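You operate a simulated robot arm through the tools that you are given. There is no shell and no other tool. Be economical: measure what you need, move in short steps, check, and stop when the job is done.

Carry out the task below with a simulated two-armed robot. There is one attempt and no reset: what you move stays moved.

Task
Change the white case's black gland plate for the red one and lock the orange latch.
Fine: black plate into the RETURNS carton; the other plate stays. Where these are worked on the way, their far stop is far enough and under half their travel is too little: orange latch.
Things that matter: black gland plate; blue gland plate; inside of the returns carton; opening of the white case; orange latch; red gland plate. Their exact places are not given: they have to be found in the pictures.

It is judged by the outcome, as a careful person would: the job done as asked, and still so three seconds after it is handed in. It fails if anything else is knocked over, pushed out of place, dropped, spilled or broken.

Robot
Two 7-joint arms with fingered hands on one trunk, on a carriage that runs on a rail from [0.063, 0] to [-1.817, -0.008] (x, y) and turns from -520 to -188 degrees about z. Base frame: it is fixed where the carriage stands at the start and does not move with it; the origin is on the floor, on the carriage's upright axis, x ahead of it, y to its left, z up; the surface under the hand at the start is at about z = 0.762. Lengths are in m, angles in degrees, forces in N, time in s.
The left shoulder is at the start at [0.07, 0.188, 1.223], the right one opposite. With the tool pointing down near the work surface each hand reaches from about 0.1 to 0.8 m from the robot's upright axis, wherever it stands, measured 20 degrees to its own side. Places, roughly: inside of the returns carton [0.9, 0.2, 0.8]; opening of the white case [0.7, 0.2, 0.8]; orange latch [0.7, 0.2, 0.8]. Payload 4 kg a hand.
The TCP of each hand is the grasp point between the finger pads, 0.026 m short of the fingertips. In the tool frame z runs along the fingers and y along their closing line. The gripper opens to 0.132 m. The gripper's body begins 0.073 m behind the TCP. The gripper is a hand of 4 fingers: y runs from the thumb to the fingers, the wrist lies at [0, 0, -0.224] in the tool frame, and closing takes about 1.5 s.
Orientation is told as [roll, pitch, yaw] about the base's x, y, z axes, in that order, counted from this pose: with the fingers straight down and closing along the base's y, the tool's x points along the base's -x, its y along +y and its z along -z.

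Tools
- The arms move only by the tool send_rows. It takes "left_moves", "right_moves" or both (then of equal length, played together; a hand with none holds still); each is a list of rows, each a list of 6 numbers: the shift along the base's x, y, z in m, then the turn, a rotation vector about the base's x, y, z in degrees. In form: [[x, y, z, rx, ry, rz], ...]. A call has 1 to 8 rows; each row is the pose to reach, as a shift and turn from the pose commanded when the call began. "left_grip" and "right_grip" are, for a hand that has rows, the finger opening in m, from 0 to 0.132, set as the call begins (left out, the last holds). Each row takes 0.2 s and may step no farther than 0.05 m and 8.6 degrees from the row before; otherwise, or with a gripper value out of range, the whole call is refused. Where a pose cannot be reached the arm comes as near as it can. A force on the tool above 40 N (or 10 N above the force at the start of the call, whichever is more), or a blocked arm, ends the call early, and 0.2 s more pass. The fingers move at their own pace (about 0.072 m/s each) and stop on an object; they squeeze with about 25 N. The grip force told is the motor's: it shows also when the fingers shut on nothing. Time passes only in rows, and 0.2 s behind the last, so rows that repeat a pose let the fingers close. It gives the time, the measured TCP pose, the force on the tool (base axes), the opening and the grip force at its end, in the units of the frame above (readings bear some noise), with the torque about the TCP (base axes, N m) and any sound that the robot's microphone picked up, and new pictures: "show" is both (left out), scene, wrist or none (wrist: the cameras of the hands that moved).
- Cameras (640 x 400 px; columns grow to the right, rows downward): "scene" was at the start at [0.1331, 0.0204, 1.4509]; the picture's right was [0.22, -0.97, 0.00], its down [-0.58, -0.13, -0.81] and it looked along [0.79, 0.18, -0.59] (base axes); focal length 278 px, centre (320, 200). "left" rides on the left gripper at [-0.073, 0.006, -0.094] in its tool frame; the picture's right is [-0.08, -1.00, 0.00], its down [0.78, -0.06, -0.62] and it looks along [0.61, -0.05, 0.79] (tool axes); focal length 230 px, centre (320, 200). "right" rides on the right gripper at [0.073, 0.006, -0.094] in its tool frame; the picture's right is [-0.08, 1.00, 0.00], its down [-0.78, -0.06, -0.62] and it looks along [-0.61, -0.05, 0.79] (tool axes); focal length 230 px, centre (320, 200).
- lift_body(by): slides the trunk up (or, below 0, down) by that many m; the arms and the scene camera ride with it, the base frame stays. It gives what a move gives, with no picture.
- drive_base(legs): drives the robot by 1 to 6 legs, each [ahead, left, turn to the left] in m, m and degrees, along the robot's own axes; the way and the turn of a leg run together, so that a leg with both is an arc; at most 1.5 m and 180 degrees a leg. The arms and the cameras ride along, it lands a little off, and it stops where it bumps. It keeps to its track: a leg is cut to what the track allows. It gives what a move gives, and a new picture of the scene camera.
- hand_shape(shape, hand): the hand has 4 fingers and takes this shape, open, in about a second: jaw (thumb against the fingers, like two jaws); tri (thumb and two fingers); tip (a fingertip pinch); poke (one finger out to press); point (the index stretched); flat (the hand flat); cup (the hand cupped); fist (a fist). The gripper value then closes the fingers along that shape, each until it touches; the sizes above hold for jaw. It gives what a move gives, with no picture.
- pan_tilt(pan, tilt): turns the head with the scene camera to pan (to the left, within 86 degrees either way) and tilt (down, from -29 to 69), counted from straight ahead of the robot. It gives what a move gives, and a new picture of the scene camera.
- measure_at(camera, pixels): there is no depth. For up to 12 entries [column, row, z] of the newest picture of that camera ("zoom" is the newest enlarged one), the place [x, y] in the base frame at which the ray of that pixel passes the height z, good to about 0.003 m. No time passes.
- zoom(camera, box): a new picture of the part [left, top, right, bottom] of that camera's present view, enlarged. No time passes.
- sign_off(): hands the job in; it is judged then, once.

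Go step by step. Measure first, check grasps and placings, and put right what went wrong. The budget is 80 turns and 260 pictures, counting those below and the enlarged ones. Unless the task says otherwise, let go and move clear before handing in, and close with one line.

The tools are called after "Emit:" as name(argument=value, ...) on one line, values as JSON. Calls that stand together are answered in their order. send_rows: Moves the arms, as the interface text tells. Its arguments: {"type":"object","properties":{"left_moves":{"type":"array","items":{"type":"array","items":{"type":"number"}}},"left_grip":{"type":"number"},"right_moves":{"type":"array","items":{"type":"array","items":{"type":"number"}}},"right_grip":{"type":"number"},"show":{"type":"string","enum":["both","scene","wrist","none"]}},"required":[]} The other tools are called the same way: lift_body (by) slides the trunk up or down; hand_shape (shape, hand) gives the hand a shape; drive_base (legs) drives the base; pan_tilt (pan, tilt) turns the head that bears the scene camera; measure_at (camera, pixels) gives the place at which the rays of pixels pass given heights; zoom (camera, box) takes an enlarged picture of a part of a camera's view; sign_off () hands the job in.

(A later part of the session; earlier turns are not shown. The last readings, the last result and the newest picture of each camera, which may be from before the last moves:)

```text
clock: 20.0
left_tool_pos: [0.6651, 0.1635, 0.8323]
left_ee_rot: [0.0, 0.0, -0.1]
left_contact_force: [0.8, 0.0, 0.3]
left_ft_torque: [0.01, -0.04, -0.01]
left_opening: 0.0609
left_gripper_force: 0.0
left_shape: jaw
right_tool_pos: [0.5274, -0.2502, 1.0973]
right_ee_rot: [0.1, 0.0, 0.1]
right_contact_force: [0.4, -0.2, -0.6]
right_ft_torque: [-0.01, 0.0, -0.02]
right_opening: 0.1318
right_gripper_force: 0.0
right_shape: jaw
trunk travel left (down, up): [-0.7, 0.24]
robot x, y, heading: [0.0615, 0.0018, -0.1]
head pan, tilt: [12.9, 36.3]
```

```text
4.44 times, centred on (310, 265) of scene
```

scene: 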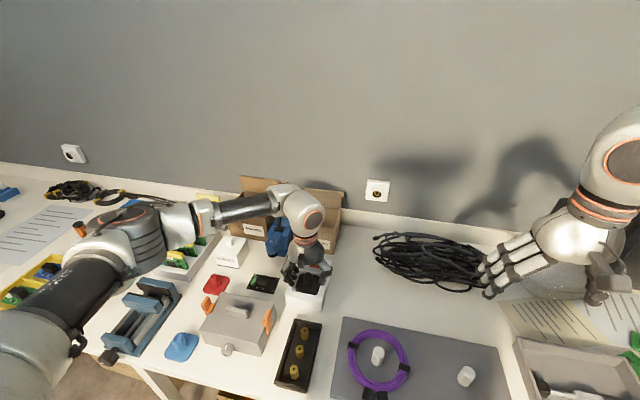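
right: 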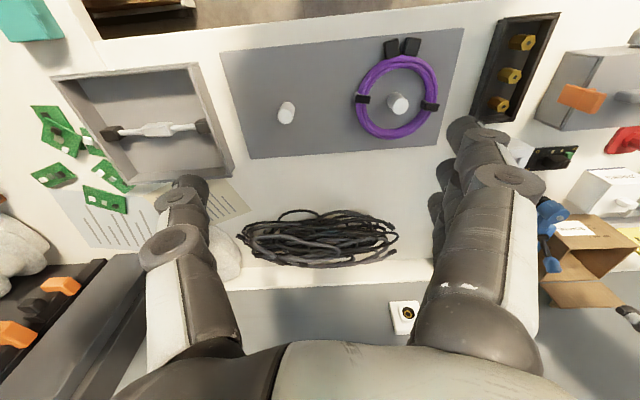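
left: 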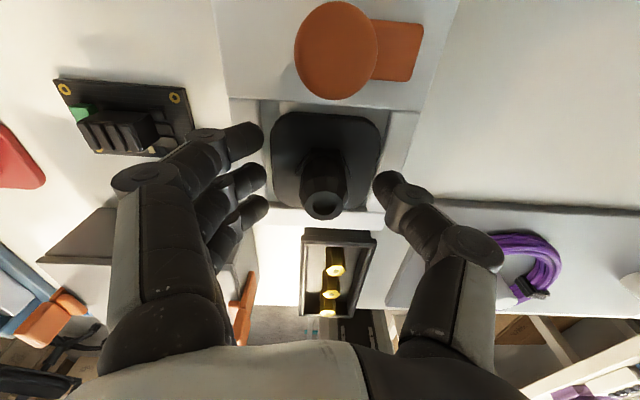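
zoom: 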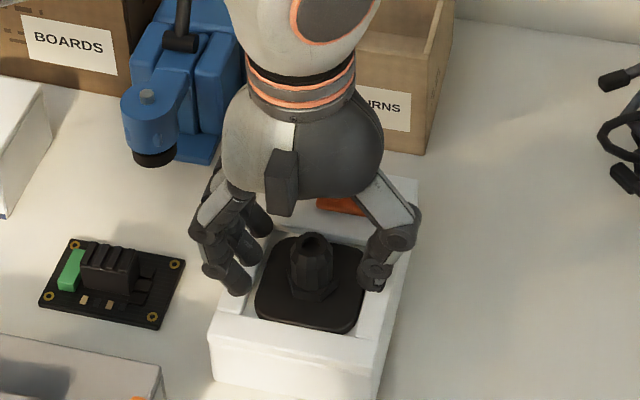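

The gland sits between thumb and fingers. Closing.

Emit:
send_rows(left_moves=[[0, -0.002, 0, 0, 0, 0], [0, -0.002, 0, 0, 0, 0], [0, -0.002, 0, 0, 0, 0], [0, -0.002, 0, 0, 0, 0], [0, -0.002, 0, 0, 0, 0]], left_grip=0.0, show="wrist")

Emit:
zoom(camera="scene", box=[270, 220, 350, 310])

```text
clock: 21.2
left_tool_pos: [0.665, 0.1607, 0.8342]
left_ee_rot: [0.1, 0.0, -0.1]
left_contact_force: [2.7, -2.3, 9.1]
left_ft_torque: [0.25, -0.05, 0.02]
left_opening: 0.0074
left_gripper_force: 24.8
left_shape: jaw
right_tool_pos: [0.5278, -0.252, 1.0962]
right_ee_rot: [0.0, 0.0, 0.0]
right_contact_force: [-1.0, -0.9, 0.7]
right_ft_torque: [0.01, 0.0, 0.01]
right_opening: 0.1319
right_gripper_force: 0.1
right_shape: jaw
trunk travel left (down, up): [-0.7, 0.24]
robot x, y, heading: [0.0599, 0.0027, 0.3]
head pan, tilt: [12.9, 36.3]
```

left: 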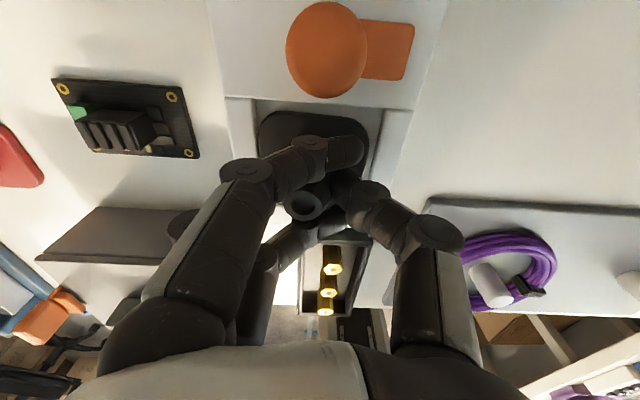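

```text
4.44 times, centred on (310, 265) of scene
```

zoom: 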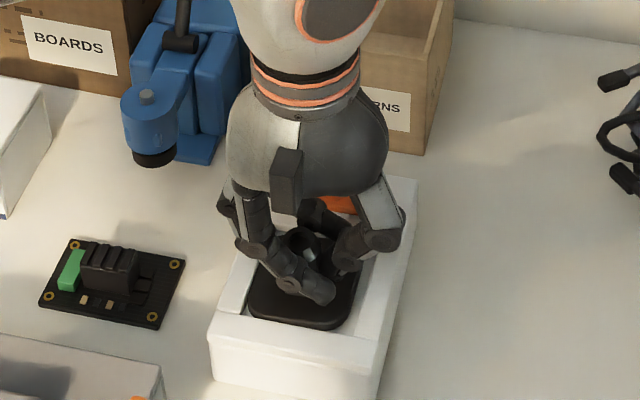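

Gripped the gland. Lift straight up.

Emit:
send_rows(left_moves=[[0, 0, 0.01, 0, 0, 0], [0, 0, 0.02, 0, 0, 0], [0, 0, 0.04, 0, 0, 0], [0, 0, 0.07, 0, 0, 0], [0, 0, 0.11, 0, 0, 0], [0, 0, 0.15, 0, 0, 0]])

Emit:
zoom(camera="scene", box=[240, 170, 368, 310])

```text
clock: 22.6
left_tool_pos: [0.6641, 0.1595, 0.9849]
left_ee_rot: [0.1, 0.0, -0.1]
left_contact_force: [-0.3, -0.3, -0.9]
left_ft_torque: [0.01, -0.01, 0.0]
left_opening: 0.0063
left_gripper_force: 25.2
left_shape: jaw
right_tool_pos: [0.5277, -0.252, 1.0973]
right_ee_rot: [0.0, 0.0, 0.0]
right_contact_force: [-0.7, 0.4, 0.2]
right_ft_torque: [0.01, 0.02, 0.01]
right_opening: 0.1319
right_gripper_force: 0.0
right_shape: jaw
trunk travel left (down, up): [-0.7, 0.24]
robot x, y, heading: [0.054, -0.0007, -0.0]
head pan, tilt: [12.9, 36.3]
```

scene: 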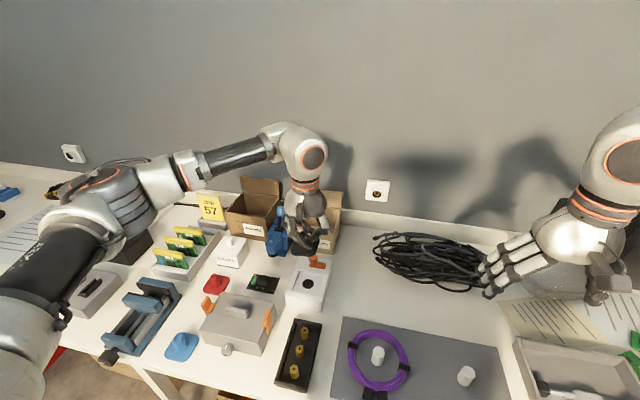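
left: 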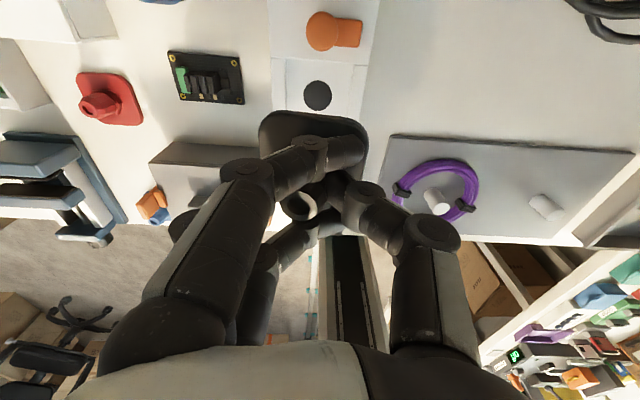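

```text
2.86 times, centred on (304, 240) of scene
```

zoom: 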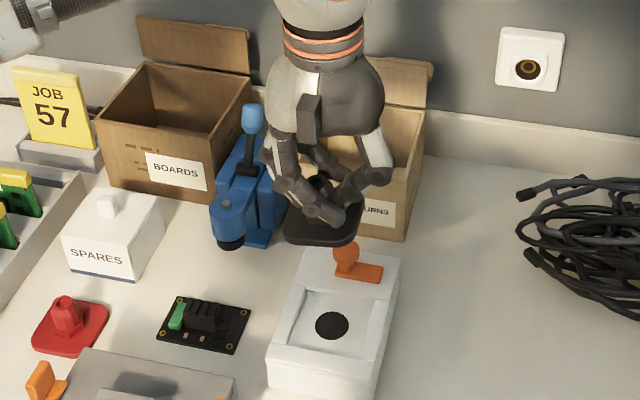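

The black plate is out. From earlier pixels the RETURNS opening is x 0.82–0.95, y 0.12–0.25, rim z≈0.86. I'll move over it, tilting the hand forward for reach.

Emit:
send_rows(left_moves=[[0.03, 0.004, 0, 0, -4, 0], [0.07, 0.008, 0, 0, -8, 0], [0.11, 0.015, 0, 0, -12, 0], [0.15, 0.015, 0, 0, -16, 0], [0.18, 0.015, 0, 0, -20, 0], [0.2, 0.015, 0, 0, -22, 0], [0.217, 0.015, 0, 0, -22, 0]])

Emit:
zoom(camera="scene", box=[240, 150, 368, 270])

```text
clock: 24.2
left_tool_pos: [0.8837, 0.1742, 0.9835]
left_ee_rot: [0.1, -21.9, -0.1]
left_contact_force: [-0.1, -0.1, -0.4]
left_ft_torque: [0.04, 0.02, 0.03]
left_opening: 0.0057
left_gripper_force: 25.1
left_shape: jaw
right_tool_pos: [0.5292, -0.2513, 1.0955]
right_ee_rot: [0.1, 0.0, 0.0]
right_contact_force: [-0.3, 0.2, -0.6]
right_ft_torque: [0.04, 0.01, 0.0]
right_opening: 0.1321
right_gripper_force: 0.0
right_shape: jaw
trunk travel left (down, up): [-0.7, 0.24]
robot x, y, heading: [0.0583, -0.0009, -0.1]
head pan, tilt: [12.9, 36.3]
```

scene: 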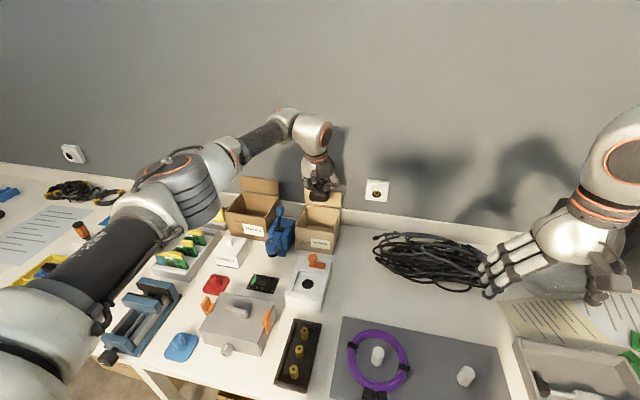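
left: 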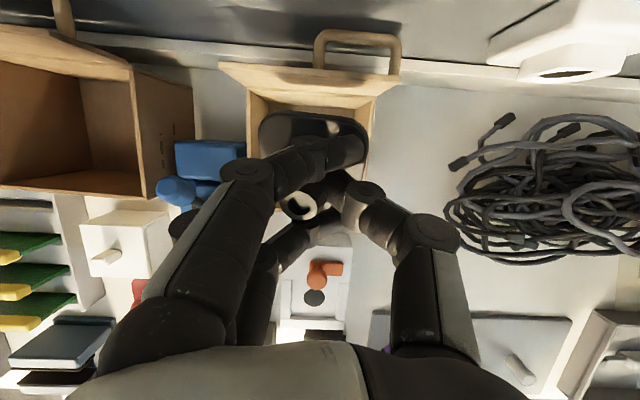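

```text
3.33 times, centred on (304, 210) of scene
```

zoom: 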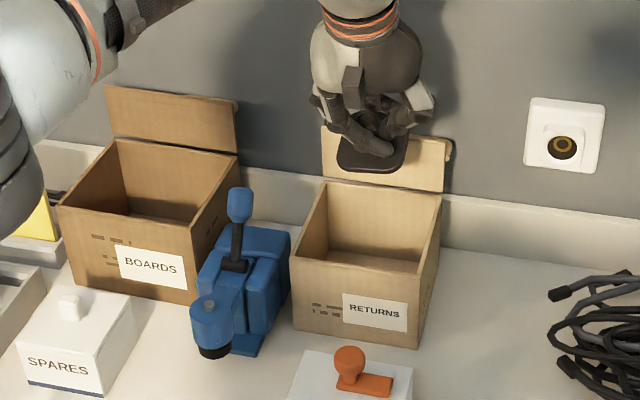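

The plate is centred over RETURNS. Lower into it.

Emit:
send_rows(left_moves=[[-0.004, 0.002, -0.03, 0, 0, 0], [-0.006, 0.004, -0.06, 0, 0, 0], [-0.008, 0.004, -0.085, 0, 0, 0], [-0.008, 0.004, -0.105, 0, 0, 0], [-0.008, 0.004, -0.12, 0, 0, 0]])

Emit:
zoom(camera="scene", box=[240, 150, 368, 270])

```text
clock: 25.4
left_tool_pos: [0.8758, 0.1772, 0.8627]
left_ee_rot: [0.1, -21.9, -0.1]
left_contact_force: [-0.1, 0.1, 0.3]
left_ft_torque: [-0.03, -0.03, -0.01]
left_opening: 0.0062
left_gripper_force: 25.3
left_shape: jaw
right_tool_pos: [0.5297, -0.2508, 1.0963]
right_ee_rot: [-0.1, 0.0, 0.0]
right_contact_force: [-0.8, 0.6, 0.7]
right_ft_torque: [0.04, 0.04, -0.02]
right_opening: 0.1318
right_gripper_force: 0.1
right_shape: jaw
trunk travel left (down, up): [-0.7, 0.24]
robot x, y, heading: [0.0602, -0.0009, 0.1]
head pan, tilt: [12.9, 36.3]
```

scene: 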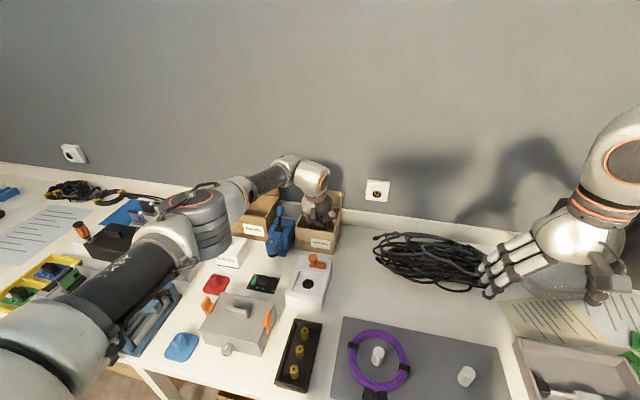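
left: 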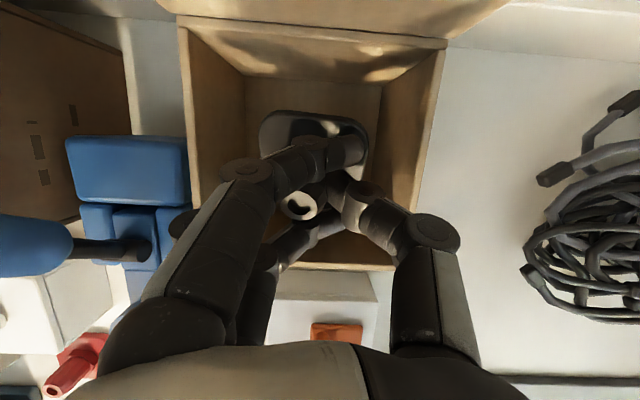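

```text
3.33 times, centred on (304, 210) of scene
```

zoom: 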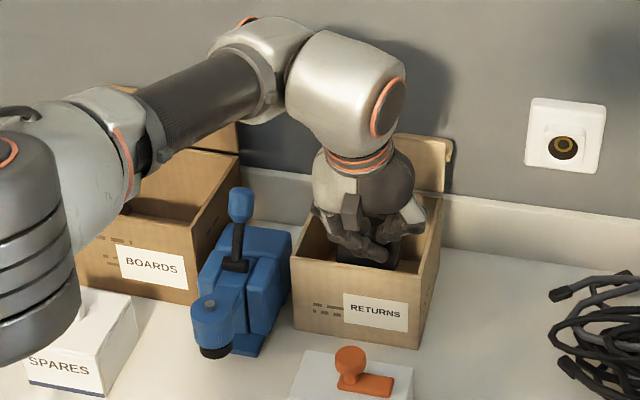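

Inside the carton; I'll lower a bit more, then release with a small opening and come up.

Emit:
send_rows(left_moves=[[0, 0, -0.012, 0, 0, 0], [0, 0, -0.025, 0, 0, 0]], show="wrist")

Emit:
send_rows(left_moves=[[0, 0, 0, 0, 0, 0], [0, 0, 0, 0, 0, 0], [0, 0, 0, 0, 0, 0], [0, 0, 0, 0, 0, 0]], left_grip=0.05, show="wrist")

```text
clock: 26.0
left_tool_pos: [0.8753, 0.1791, 0.8364]
left_ee_rot: [0.1, -22.0, -0.1]
left_contact_force: [-0.2, 0.0, -0.7]
left_ft_torque: [0.03, 0.0, 0.01]
left_opening: 0.006
left_gripper_force: 24.6
left_shape: jaw
right_tool_pos: [0.5285, -0.2514, 1.0956]
right_ee_rot: [0.0, -0.1, 0.1]
right_contact_force: [-0.2, 0.1, -1.3]
right_ft_torque: [-0.02, 0.04, 0.05]
right_opening: 0.1316
right_gripper_force: 0.2
right_shape: jaw
trunk travel left (down, up): [-0.7, 0.24]
robot x, y, heading: [0.0587, 0.0055, 0.3]
head pan, tilt: [12.9, 36.3]
```

left: 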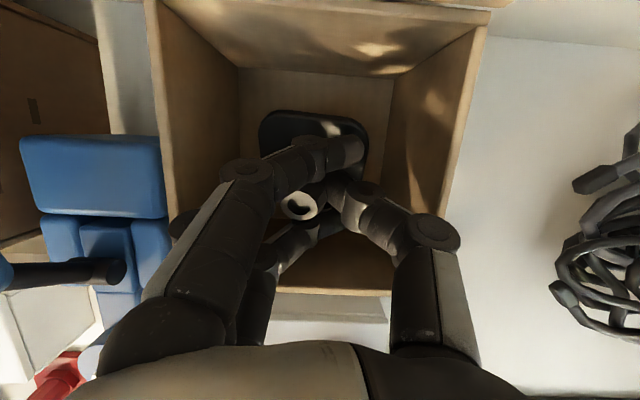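

```text
clock: 27.0
left_tool_pos: [0.8751, 0.179, 0.8375]
left_ee_rot: [0.1, -22.0, -0.1]
left_contact_force: [-0.7, -0.1, 0.2]
left_ft_torque: [-0.03, -0.03, 0.01]
left_opening: 0.0491
left_gripper_force: 0.2
left_shape: jaw
right_tool_pos: [0.5287, -0.2513, 1.0973]
right_ee_rot: [0.0, 0.1, 0.1]
right_contact_force: [-0.2, 0.9, -0.7]
right_ft_torque: [0.0, 0.01, 0.0]
right_opening: 0.1319
right_gripper_force: 0.1
right_shape: jaw
trunk travel left (down, up): [-0.7, 0.24]
robot x, y, heading: [0.0591, -0.0048, 0.1]
head pan, tilt: [12.9, 36.3]
```

left: 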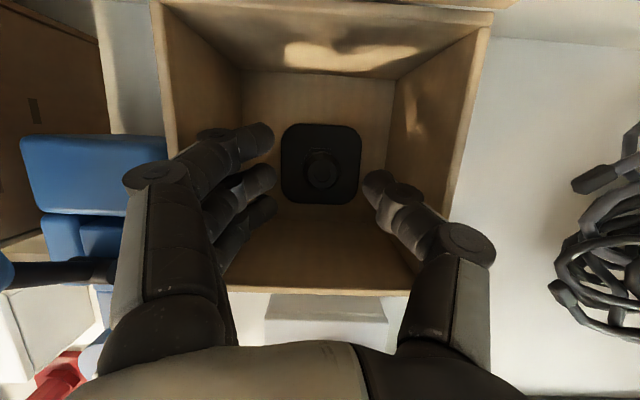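

The black plate lies flat in RETURNS. I'll come up and head for the red plate.

Emit:
send_rows(left_moves=[[0, 0, 0.04, 0, 0, 0], [0, 0, 0.085, 0, 0, 0], [0, 0, 0.13, 0, 0, 0], [-0.02, 0, 0.17, 0, 4, 0], [-0.06, 0, 0.19, 0, 10, 0], [-0.1, 0, 0.19, 0, 16, 0], [-0.14, 0, 0.19, 0, 22, 0], [-0.18, 0.02, 0.19, 0, 22, 0]], show="none")

Emit:
send_rows(left_moves=[[-0.03, 0.035, 0, 0, 0, 0], [-0.055, 0.075, 0, 0, 0, 0], [-0.055, 0.12, 0, 0, 0, 0], [-0.055, 0.165, 0, 0, 0, 0], [-0.055, 0.21, 0, 0, 0, 0], [-0.055, 0.235, -0.03, 0, 0, 0], [-0.055, 0.235, -0.07, 0, 0, 0]], left_grip=0.07)

Emit:
zoom(camera="scene", box=[170, 210, 340, 330])

```text
clock: 28.8
left_tool_pos: [0.6957, 0.1986, 1.0239]
left_ee_rot: [0.0, 0.0, -0.1]
left_contact_force: [0.1, 1.0, -0.2]
left_ft_torque: [-0.03, -0.02, -0.03]
left_opening: 0.0494
left_gripper_force: 0.1
left_shape: jaw
right_tool_pos: [0.5262, -0.2484, 1.0976]
right_ee_rot: [-0.1, -0.1, 0.0]
right_contact_force: [-1.5, -0.7, 1.0]
right_ft_torque: [-0.01, -0.01, 0.0]
right_opening: 0.132
right_gripper_force: 0.1
right_shape: jaw
trunk travel left (down, up): [-0.7, 0.24]
robot x, y, heading: [0.0585, 0.0027, -0.0]
head pan, tilt: [12.9, 36.3]
```

```text
clock: 30.4
left_tool_pos: [0.641, 0.435, 0.9547]
left_ee_rot: [0.1, 0.0, -0.1]
left_contact_force: [-0.2, 0.3, -0.1]
left_ft_torque: [-0.05, 0.0, -0.03]
left_opening: 0.0692
left_gripper_force: 0.1
left_shape: jaw
right_tool_pos: [0.5293, -0.2488, 1.0964]
right_ee_rot: [0.1, 0.0, 0.0]
right_contact_force: [0.1, -0.7, 0.1]
right_ft_torque: [0.0, -0.02, 0.01]
right_opening: 0.1317
right_gripper_force: 0.0
right_shape: jaw
trunk travel left (down, up): [-0.7, 0.24]
robot x, y, heading: [0.0571, 0.0022, 0.4]
head pan, tilt: [12.9, 36.3]
```

scene: 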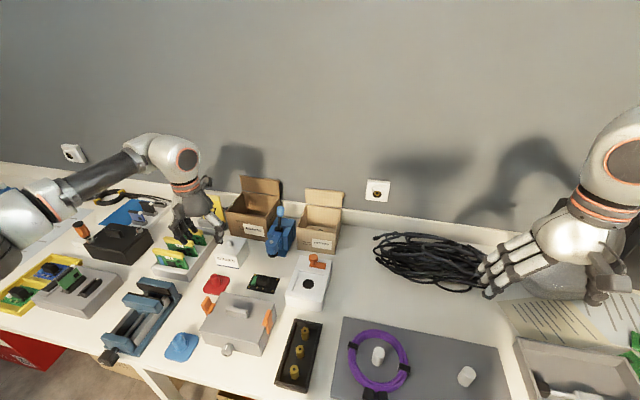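
left: 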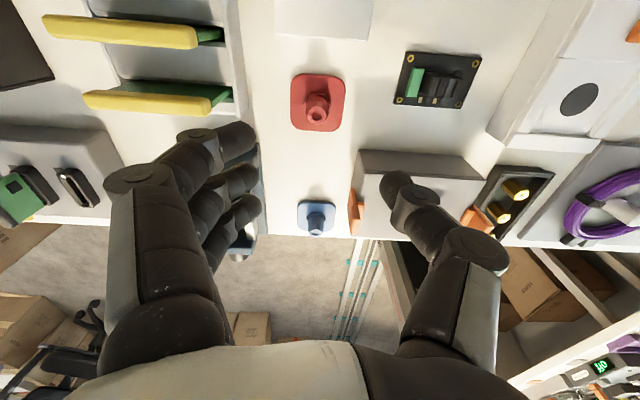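

```text
3.33 times, centred on (255, 270) of scene
```

zoom: 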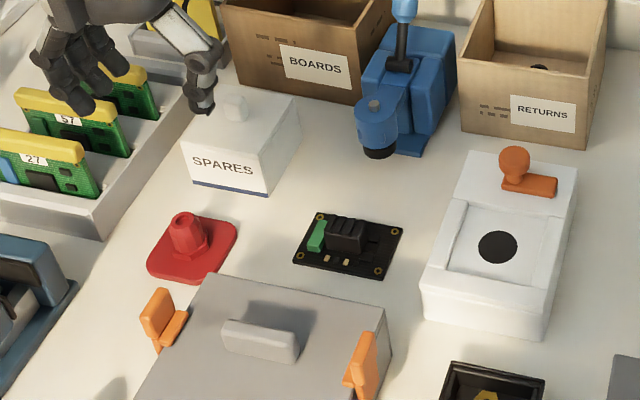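

Red gland ring is at (316,114). Measure it and its neighbours.

Emit:
measure_at(camera="left", pixels=[[316, 114, 0.805], [318, 103, 0.78], [291, 75, 0.768], [343, 77, 0.768], [295, 129, 0.768], [340, 130, 0.768], [240, 112, 0.79], [366, 152, 0.82], [228, 85, 0.85], [353, 200, 0.83]])

Emit:
zoom(camera="left", box=[250, 50, 390, 150])

Emit:
measure_at(camera="scene", pixels=[[214.5, 275, 0.8], [214.5, 275, 0.81], [203, 293, 0.765], [221.4, 294, 0.765], [230, 277, 0.765], [211, 275, 0.765], [312, 284, 0.785], [312, 284, 0.79]])

```text
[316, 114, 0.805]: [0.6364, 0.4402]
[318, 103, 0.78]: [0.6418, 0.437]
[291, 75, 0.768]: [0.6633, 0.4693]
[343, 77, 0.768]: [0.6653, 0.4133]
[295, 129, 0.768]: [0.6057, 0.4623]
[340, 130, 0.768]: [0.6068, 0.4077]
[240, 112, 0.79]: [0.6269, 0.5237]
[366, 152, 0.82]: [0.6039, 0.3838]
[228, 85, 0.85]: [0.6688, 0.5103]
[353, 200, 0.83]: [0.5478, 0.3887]
```

```text
4.00 times, centred on (320, 100) of left
```

zoom: 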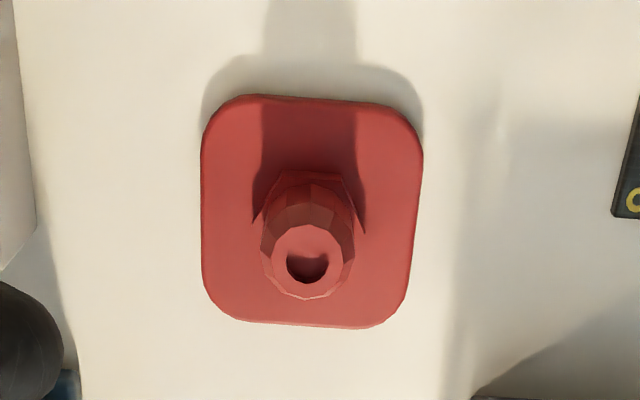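

```text
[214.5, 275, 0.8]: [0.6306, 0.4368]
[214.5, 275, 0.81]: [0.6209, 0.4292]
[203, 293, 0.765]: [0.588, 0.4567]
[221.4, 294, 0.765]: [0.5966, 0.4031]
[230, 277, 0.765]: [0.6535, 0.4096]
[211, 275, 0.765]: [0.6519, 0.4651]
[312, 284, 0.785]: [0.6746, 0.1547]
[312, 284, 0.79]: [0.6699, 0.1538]
```

The board rack is close on the left (y≈0.51), so I'll yaw the hand +20° and use a small opening, then stop just above for a check.

Emit:
send_rows(left_moves=[[-0.002, 0.002, -0.02, 0, 0, 7], [-0.004, 0.003, -0.04, 0, 0, 14], [-0.005, 0.003, -0.06, 0, 0, 20], [-0.005, 0.003, -0.085, 0, 0, 20], [-0.005, 0.003, -0.11, 0, 0, 20]], left_grip=0.05)

Emit:
zoom(camera="scene", box=[160, 220, 280, 310])

```text
clock: 31.6
left_tool_pos: [0.6346, 0.4351, 0.8476]
left_ee_rot: [0.1, 0.0, 20.0]
left_contact_force: [-0.3, 0.2, 0.0]
left_ft_torque: [-0.01, -0.04, 0.0]
left_opening: 0.0508
left_gripper_force: 0.1
left_shape: jaw
right_tool_pos: [0.5284, -0.2509, 1.0968]
right_ee_rot: [0.1, 0.0, -0.1]
right_contact_force: [0.3, -0.2, 0.1]
right_ft_torque: [-0.01, 0.07, 0.01]
right_opening: 0.132
right_gripper_force: 0.1
right_shape: jaw
trunk travel left (down, up): [-0.7, 0.24]
robot x, y, heading: [0.0591, -0.0012, 0.3]
head pan, tilt: [12.9, 36.3]
```

scene: 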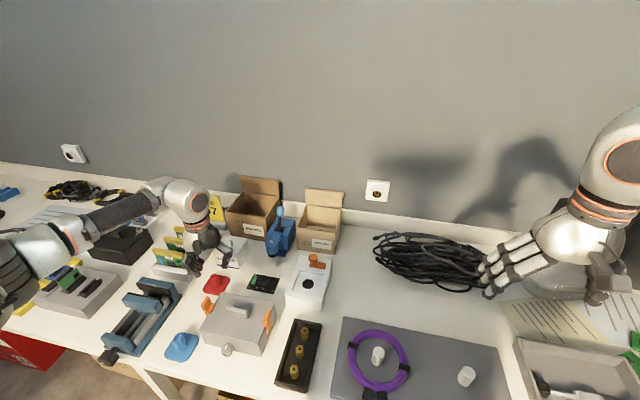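
left: 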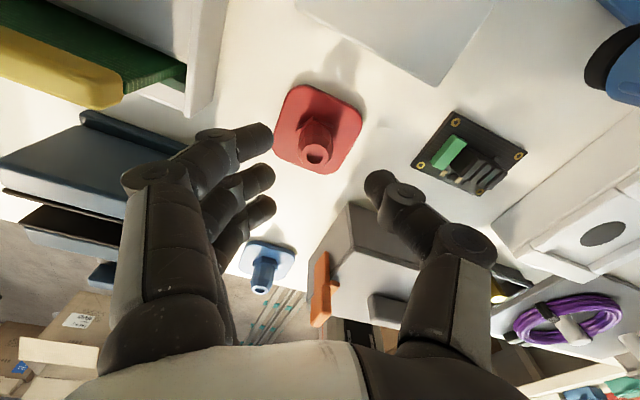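

```text
4.44 times, centred on (220, 265) of scene
```

zoom: 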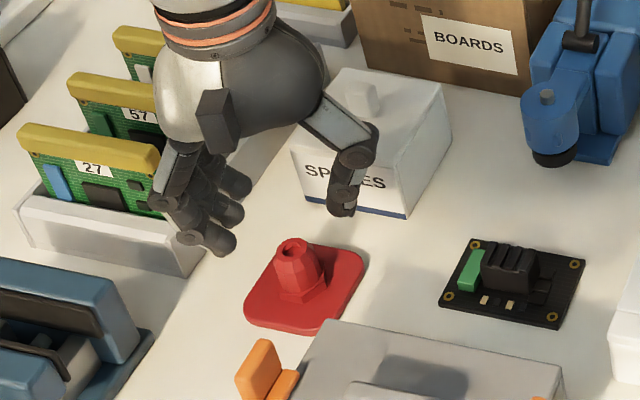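

Gland ring at (315,155) lines up. Check clearance to the blue vise and rack before descending.

Emit:
measure_at(camera="left", pixels=[[315, 155, 0.805], [190, 118, 0.79], [185, 145, 0.82], [185, 145, 0.79], [125, 100, 0.85], [345, 205, 0.82], [320, 255, 0.83]])

Emit:
measure_at(camera="scene", pixels=[[178, 292, 0.82], [178, 292, 0.85], [214, 275, 0.805], [196, 262, 0.84]])

```text
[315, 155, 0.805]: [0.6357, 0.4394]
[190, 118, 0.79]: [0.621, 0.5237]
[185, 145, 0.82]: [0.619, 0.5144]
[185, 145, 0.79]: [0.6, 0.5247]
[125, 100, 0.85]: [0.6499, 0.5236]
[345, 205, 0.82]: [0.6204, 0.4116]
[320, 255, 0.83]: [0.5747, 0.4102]
```

```text
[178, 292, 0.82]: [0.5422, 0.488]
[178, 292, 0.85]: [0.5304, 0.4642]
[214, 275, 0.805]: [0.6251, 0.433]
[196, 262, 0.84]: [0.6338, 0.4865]
```

Clearances look adequate. Descend slowly around the red gland.

Emit:
send_rows(left_moves=[[0.001, 0.003, -0.012, 0, 0, 0], [0.001, 0.003, -0.024, 0, 0, 0], [0.001, 0.003, -0.034, 0, 0, 0], [0.001, 0.003, -0.043, 0, 0, 0]])

Emit:
zoom(camera="scene", box=[160, 220, 280, 310])

```text
clock: 32.6
left_tool_pos: [0.6367, 0.4385, 0.8039]
left_ee_rot: [0.1, 0.0, 20.0]
left_contact_force: [0.6, -0.1, 0.0]
left_ft_torque: [-0.01, 0.0, 0.03]
left_opening: 0.0509
left_gripper_force: 0.0
left_shape: jaw
right_tool_pos: [0.5289, -0.2508, 1.0959]
right_ee_rot: [0.0, 0.0, 0.1]
right_contact_force: [0.5, 0.0, 0.5]
right_ft_torque: [0.01, -0.03, 0.02]
right_opening: 0.1317
right_gripper_force: 0.0
right_shape: jaw
trunk travel left (down, up): [-0.7, 0.24]
robot x, y, heading: [0.057, 0.0004, -0.2]
head pan, tilt: [12.9, 36.3]
```

scene: 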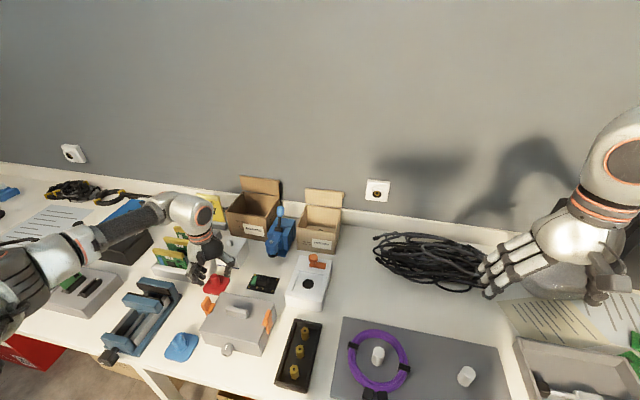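
left: 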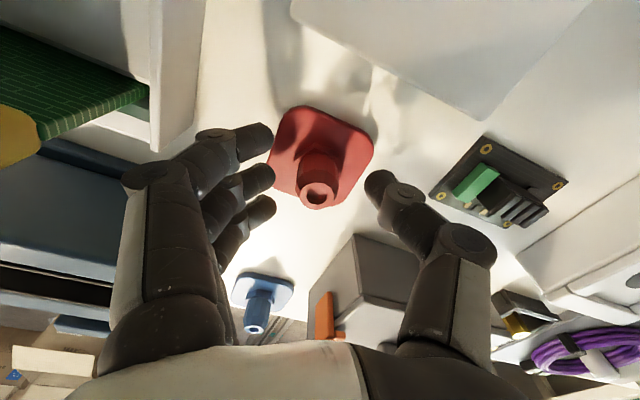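

```text
4.44 times, centred on (220, 265) of scene
```

zoom: 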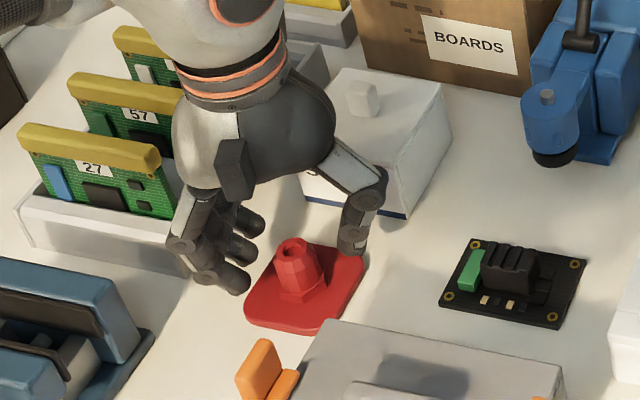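

Good alignment, no contact. Closing on the red gland.

Emit:
send_rows(left_moves=[[0, 0, 0, 0, 0, 0], [0, 0, 0, 0, 0, 0], [0, 0, 0, 0, 0, 0], [0, 0, 0, 0, 0, 0], [0, 0, 0, 0, 0, 0]], left_grip=0.0, show="wrist")

Emit:
zoom(camera="scene", box=[160, 220, 280, 310])

```text
clock: 33.8
left_tool_pos: [0.6369, 0.4382, 0.806]
left_ee_rot: [0.1, 0.0, 19.9]
left_contact_force: [0.5, 0.0, 1.5]
left_ft_torque: [0.0, 0.02, -0.01]
left_opening: 0.0093
left_gripper_force: 25.3
left_shape: jaw
right_tool_pos: [0.5286, -0.2505, 1.0966]
right_ee_rot: [0.0, 0.0, 0.0]
right_contact_force: [-0.4, -0.4, -0.1]
right_ft_torque: [0.03, 0.0, 0.0]
right_opening: 0.132
right_gripper_force: 0.0
right_shape: jaw
trunk travel left (down, up): [-0.7, 0.24]
robot x, y, heading: [0.0559, -0.001, 0.2]
head pan, tilt: [12.9, 36.3]
```

left: 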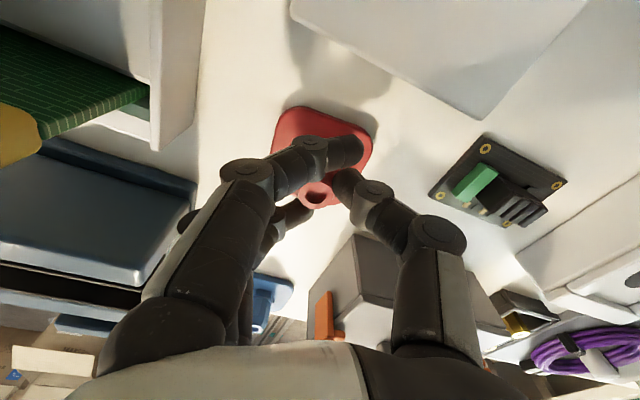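

```text
4.44 times, centred on (220, 265) of scene
```

zoom: 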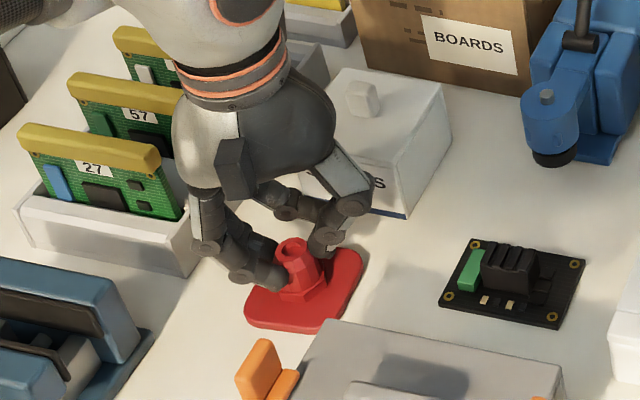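

Gripped. Lift and inspect how it hangs.

Emit:
send_rows(left_moves=[[0, 0, 0.01, 0, 0, 0], [0, 0, 0.03, 0, 0, 0], [0, 0, 0.06, 0, 0, 0], [0, 0, 0.1, 0, 0, 0], [0, 0, 0.14, 0, 0, 0], [0, 0, 0.16, 0, 0, -5], [0, 0, 0.16, 0, 0, -12], [0, 0, 0.16, 0, 0, -20]])

Emit:
zoom(camera="left", box=[220, 90, 420, 240])

Emit:
zoom(camera="scene", box=[160, 190, 280, 280])

```text
clock: 35.6
left_tool_pos: [0.637, 0.4385, 0.9649]
left_ee_rot: [0.0, -0.1, -0.1]
left_contact_force: [-1.1, 0.4, 0.3]
left_ft_torque: [0.01, -0.03, -0.04]
left_opening: 0.0086
left_gripper_force: 25.2
left_shape: jaw
right_tool_pos: [0.5282, -0.2515, 1.0964]
right_ee_rot: [0.0, 0.1, 0.1]
right_contact_force: [0.0, -0.8, -0.6]
right_ft_torque: [-0.02, 0.01, 0.01]
right_opening: 0.1317
right_gripper_force: 0.0
right_shape: jaw
trunk travel left (down, up): [-0.7, 0.24]
robot x, y, heading: [0.0604, -0.0006, 0.2]
head pan, tilt: [12.9, 36.3]
```

scene: 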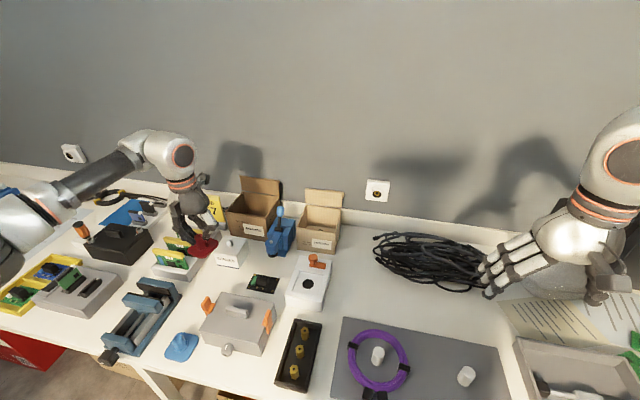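
left: 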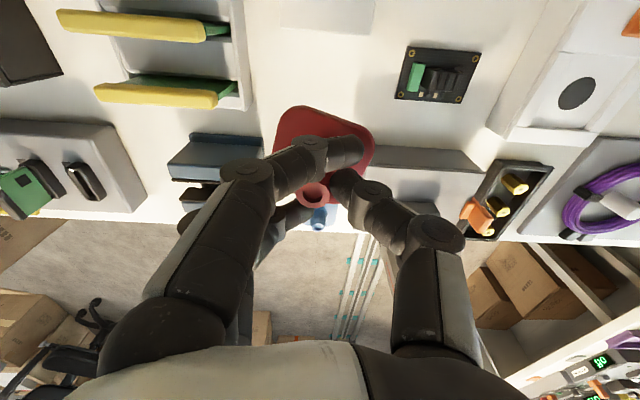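

```text
2.67 times, centred on (320, 165) of left
```

zoom: 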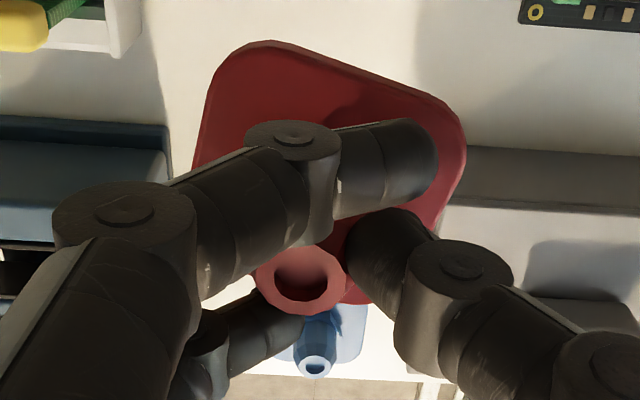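

```text
4.44 times, centred on (220, 235) of scene
```

zoom: 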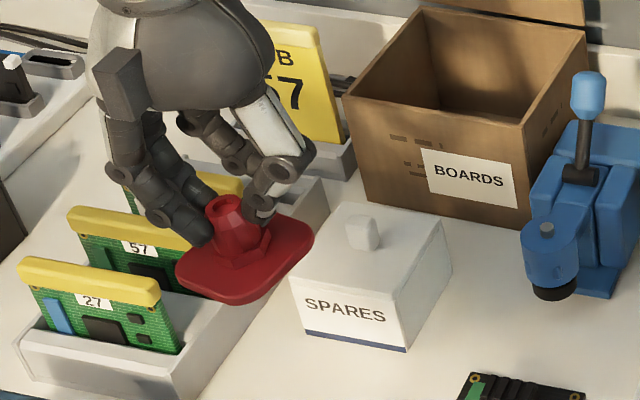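

The red plate is held level. Its yaw follows the hand, so I'll place with yaw +20. First measure the empty recess.

Emit:
zoom(camera="scene", box=[280, 245, 336, 315])

Emit:
measure_at(camera="left", pixels=[[577, 93, 0.785], [577, 93, 0.79]])

```text
5.71 times, centred on (308, 280) of scene
```

zoom: 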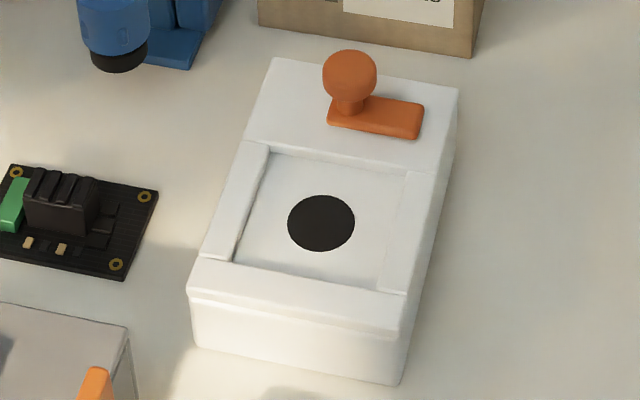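

```text
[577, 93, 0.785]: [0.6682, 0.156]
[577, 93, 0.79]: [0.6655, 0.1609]
```

Emit:
measure_at(camera="zoom", pixels=[[321, 223, 0.785], [321, 223, 0.79], [321, 223, 0.795], [268, 152, 0.79], [235, 262, 0.79], [378, 292, 0.79], [408, 172, 0.79], [188, 292, 0.797], [398, 335, 0.797], [196, 345, 0.762], [398, 383, 0.762]])

```text
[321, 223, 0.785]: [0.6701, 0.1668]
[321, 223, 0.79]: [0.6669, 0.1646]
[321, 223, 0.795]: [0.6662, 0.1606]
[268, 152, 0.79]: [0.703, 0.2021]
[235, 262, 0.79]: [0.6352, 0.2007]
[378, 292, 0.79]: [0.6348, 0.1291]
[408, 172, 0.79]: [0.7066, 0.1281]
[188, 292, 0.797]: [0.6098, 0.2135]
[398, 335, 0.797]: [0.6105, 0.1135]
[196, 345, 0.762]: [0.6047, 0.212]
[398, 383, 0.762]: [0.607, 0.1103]
```

Recess centre is about (0.668, 0.164). Move over it with yaw +20 and check.

Emit:
send_rows(left_moves=[[0.005, -0.04, 0, 0, 0, 3], [0.01, -0.085, 0, 0, 0, 6], [0.015, -0.13, 0, 0, 0, 9], [0.02, -0.175, 0, 0, 0, 12], [0.025, -0.22, 0, 0, 0, 15], [0.031, -0.255, 0, 0, 0, 18], [0.031, -0.276, -0.03, 0, 0, 20], [0.031, -0.276, -0.065, 0, 0, 20]])

Emit:
zoom(camera="scene", box=[270, 215, 350, 310])

Emit:
zoom(camera="left", box=[220, 60, 420, 230])

```text
clock: 37.4
left_tool_pos: [0.6693, 0.1654, 0.8979]
left_ee_rot: [0.0, 0.1, 20.0]
left_contact_force: [-0.1, 0.1, 0.6]
left_ft_torque: [-0.01, -0.05, -0.01]
left_opening: 0.0082
left_gripper_force: 25.3
left_shape: jaw
right_tool_pos: [0.5286, -0.2497, 1.0969]
right_ee_rot: [0.1, 0.1, 0.0]
right_contact_force: [0.5, -0.4, -0.3]
right_ft_torque: [0.01, -0.03, -0.01]
right_opening: 0.1317
right_gripper_force: 0.1
right_shape: jaw
trunk travel left (down, up): [-0.7, 0.24]
robot x, y, heading: [0.0581, -0.0026, 0.2]
head pan, tilt: [12.9, 36.3]
```

scene: 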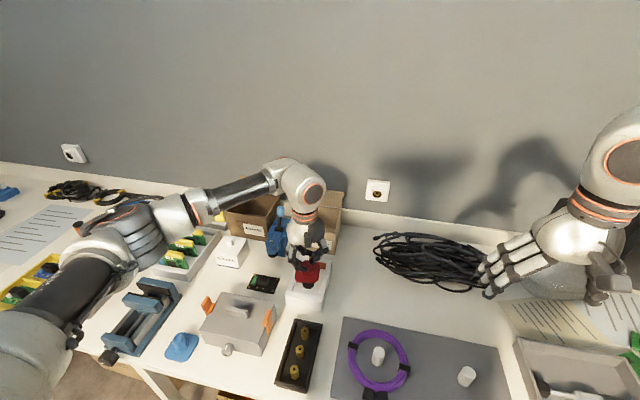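
left: 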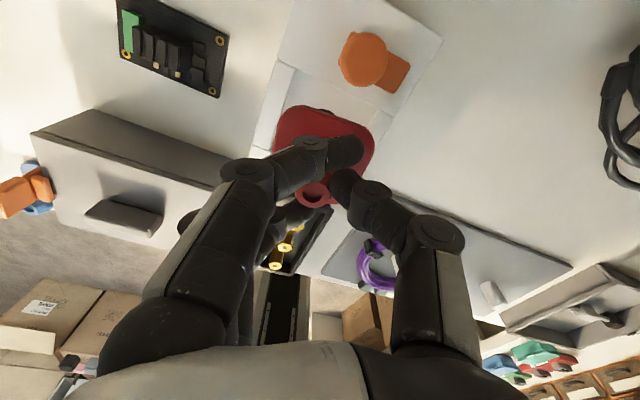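

```text
4.21 times, centred on (310, 262) of scene
```

zoom: 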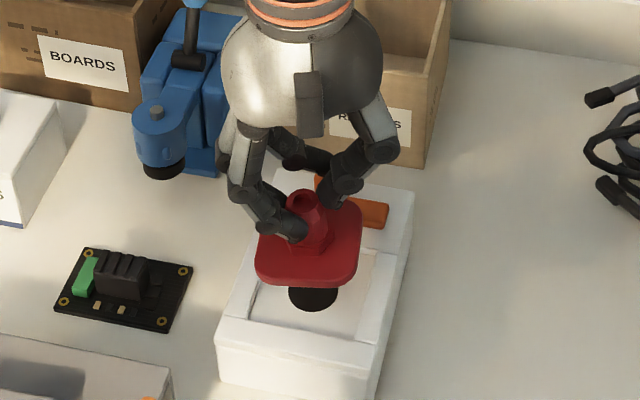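

```text
2.35 times, centred on (320, 145) of left
```

zoom: 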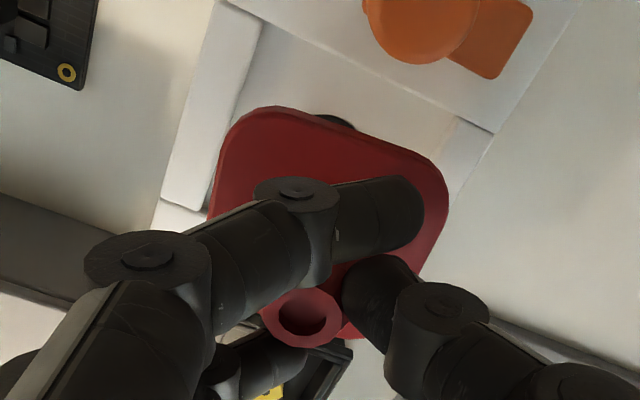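

The plate looks slightly rotated relative to the recess. I'll measure its edges at plate height (~0.862).

Emit:
zoom(camera="scene", box=[290, 250, 330, 300])

```text
8.00 times, centred on (310, 275) of scene
```

zoom: 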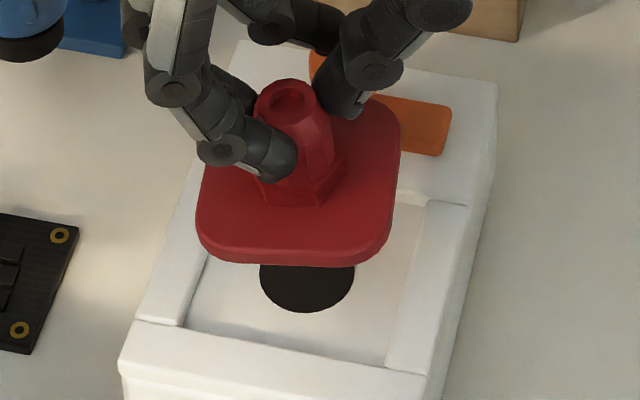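

Emit:
measure_at(camera="zoom", pixels=[[222, 242, 0.862], [350, 253, 0.862], [197, 215, 0.862], [207, 160, 0.862], [387, 215, 0.862], [400, 130, 0.862], [370, 98, 0.862], [187, 328, 0.79], [383, 366, 0.79]])

```text
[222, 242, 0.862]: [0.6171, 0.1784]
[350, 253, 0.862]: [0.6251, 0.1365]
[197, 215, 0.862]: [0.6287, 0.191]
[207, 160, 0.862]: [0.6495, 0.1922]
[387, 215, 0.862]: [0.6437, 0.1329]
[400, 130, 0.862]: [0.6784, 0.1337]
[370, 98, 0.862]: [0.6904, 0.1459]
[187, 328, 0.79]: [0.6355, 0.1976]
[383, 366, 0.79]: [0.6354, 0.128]
```

The plate is tilted ~10° (its right side is high, gland leaning left), rather than yawed. I'll roll the hand +10° about x to level it and re-check.

Emit:
send_rows(left_moves=[[0, -0.003, 0.005, 5, 0, 0], [0, -0.006, 0.01, 10, 0, 0]], show="wrist")

Emit:
zoom(camera="scene", box=[290, 250, 330, 300])

Emit:
zoom(camera="left", box=[220, 60, 420, 230])

```text
clock: 38.0
left_tool_pos: [0.667, 0.159, 0.9094]
left_ee_rot: [9.7, -3.6, 19.8]
left_contact_force: [-0.2, -0.4, -0.3]
left_ft_torque: [-0.01, -0.01, 0.03]
left_opening: 0.0084
left_gripper_force: 24.9
left_shape: jaw
right_tool_pos: [0.5283, -0.2508, 1.0959]
right_ee_rot: [0.0, 0.0, 0.0]
right_contact_force: [0.2, -0.4, 0.4]
right_ft_torque: [0.0, -0.03, 0.0]
right_opening: 0.1317
right_gripper_force: 0.1
right_shape: jaw
trunk travel left (down, up): [-0.7, 0.24]
robot x, y, heading: [0.0542, -0.002, -0.3]
head pan, tilt: [12.9, 36.3]
```

left: 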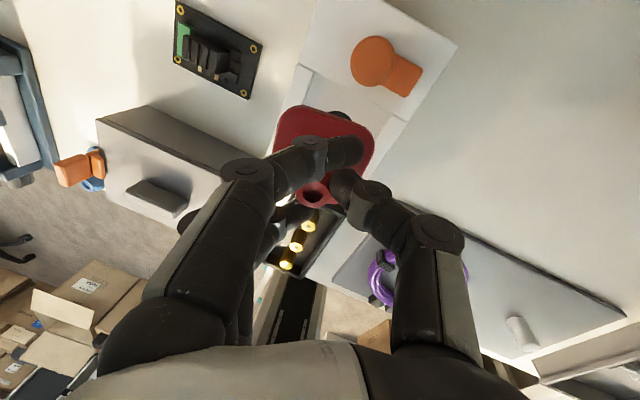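

```text
8.00 times, centred on (310, 275) of scene
```

zoom: 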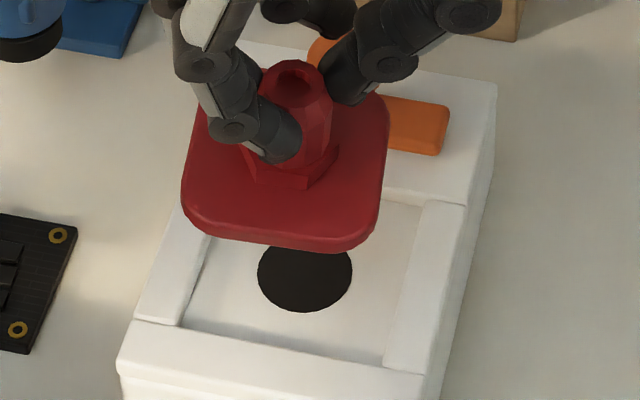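

```text
2.35 times, centred on (320, 145) of left
```

zoom: 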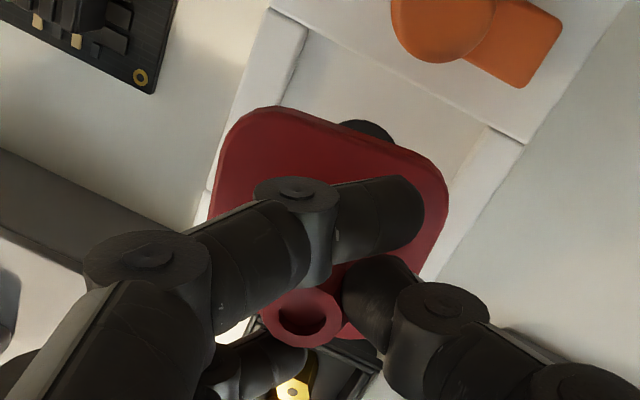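

Now the plate's near edge matches the recess edge. Measure where its centre is.

Emit:
measure_at(camera="zoom", pixels=[[210, 218, 0.872], [340, 242, 0.872], [182, 190, 0.872], [195, 130, 0.872], [376, 215, 0.872], [389, 120, 0.872], [290, 172, 0.872], [292, 82, 0.912]])

Emit:
measure_at(camera="left", pixels=[[295, 108, 0.872], [370, 128, 0.872], [276, 130, 0.872], [375, 150, 0.872], [313, 192, 0.91], [336, 113, 0.79]])

```text
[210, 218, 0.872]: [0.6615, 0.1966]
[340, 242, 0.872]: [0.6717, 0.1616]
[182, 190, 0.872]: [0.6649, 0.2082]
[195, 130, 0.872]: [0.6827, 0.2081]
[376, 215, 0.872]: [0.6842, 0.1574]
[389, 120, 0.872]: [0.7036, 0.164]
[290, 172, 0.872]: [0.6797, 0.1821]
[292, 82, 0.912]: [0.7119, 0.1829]
```

```text
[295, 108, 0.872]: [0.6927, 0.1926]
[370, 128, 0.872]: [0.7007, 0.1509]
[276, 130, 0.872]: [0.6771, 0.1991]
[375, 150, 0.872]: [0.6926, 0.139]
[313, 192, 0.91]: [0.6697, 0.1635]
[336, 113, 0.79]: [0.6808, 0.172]
```

Emit:
measure_at(camera="scene", pixels=[[296.25, 277.25, 0.872], [312.5, 280.25, 0.872], [292.75, 273.75, 0.872], [294.4, 266.25, 0.872], [317, 276.9, 0.872], [318.6, 265, 0.872], [306.5, 260.25, 0.912]])

```text
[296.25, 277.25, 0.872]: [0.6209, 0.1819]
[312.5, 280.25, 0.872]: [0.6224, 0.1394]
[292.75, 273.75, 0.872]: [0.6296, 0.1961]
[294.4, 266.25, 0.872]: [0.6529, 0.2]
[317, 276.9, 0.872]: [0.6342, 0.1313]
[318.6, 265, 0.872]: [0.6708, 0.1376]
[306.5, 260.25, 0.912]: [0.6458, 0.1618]
```

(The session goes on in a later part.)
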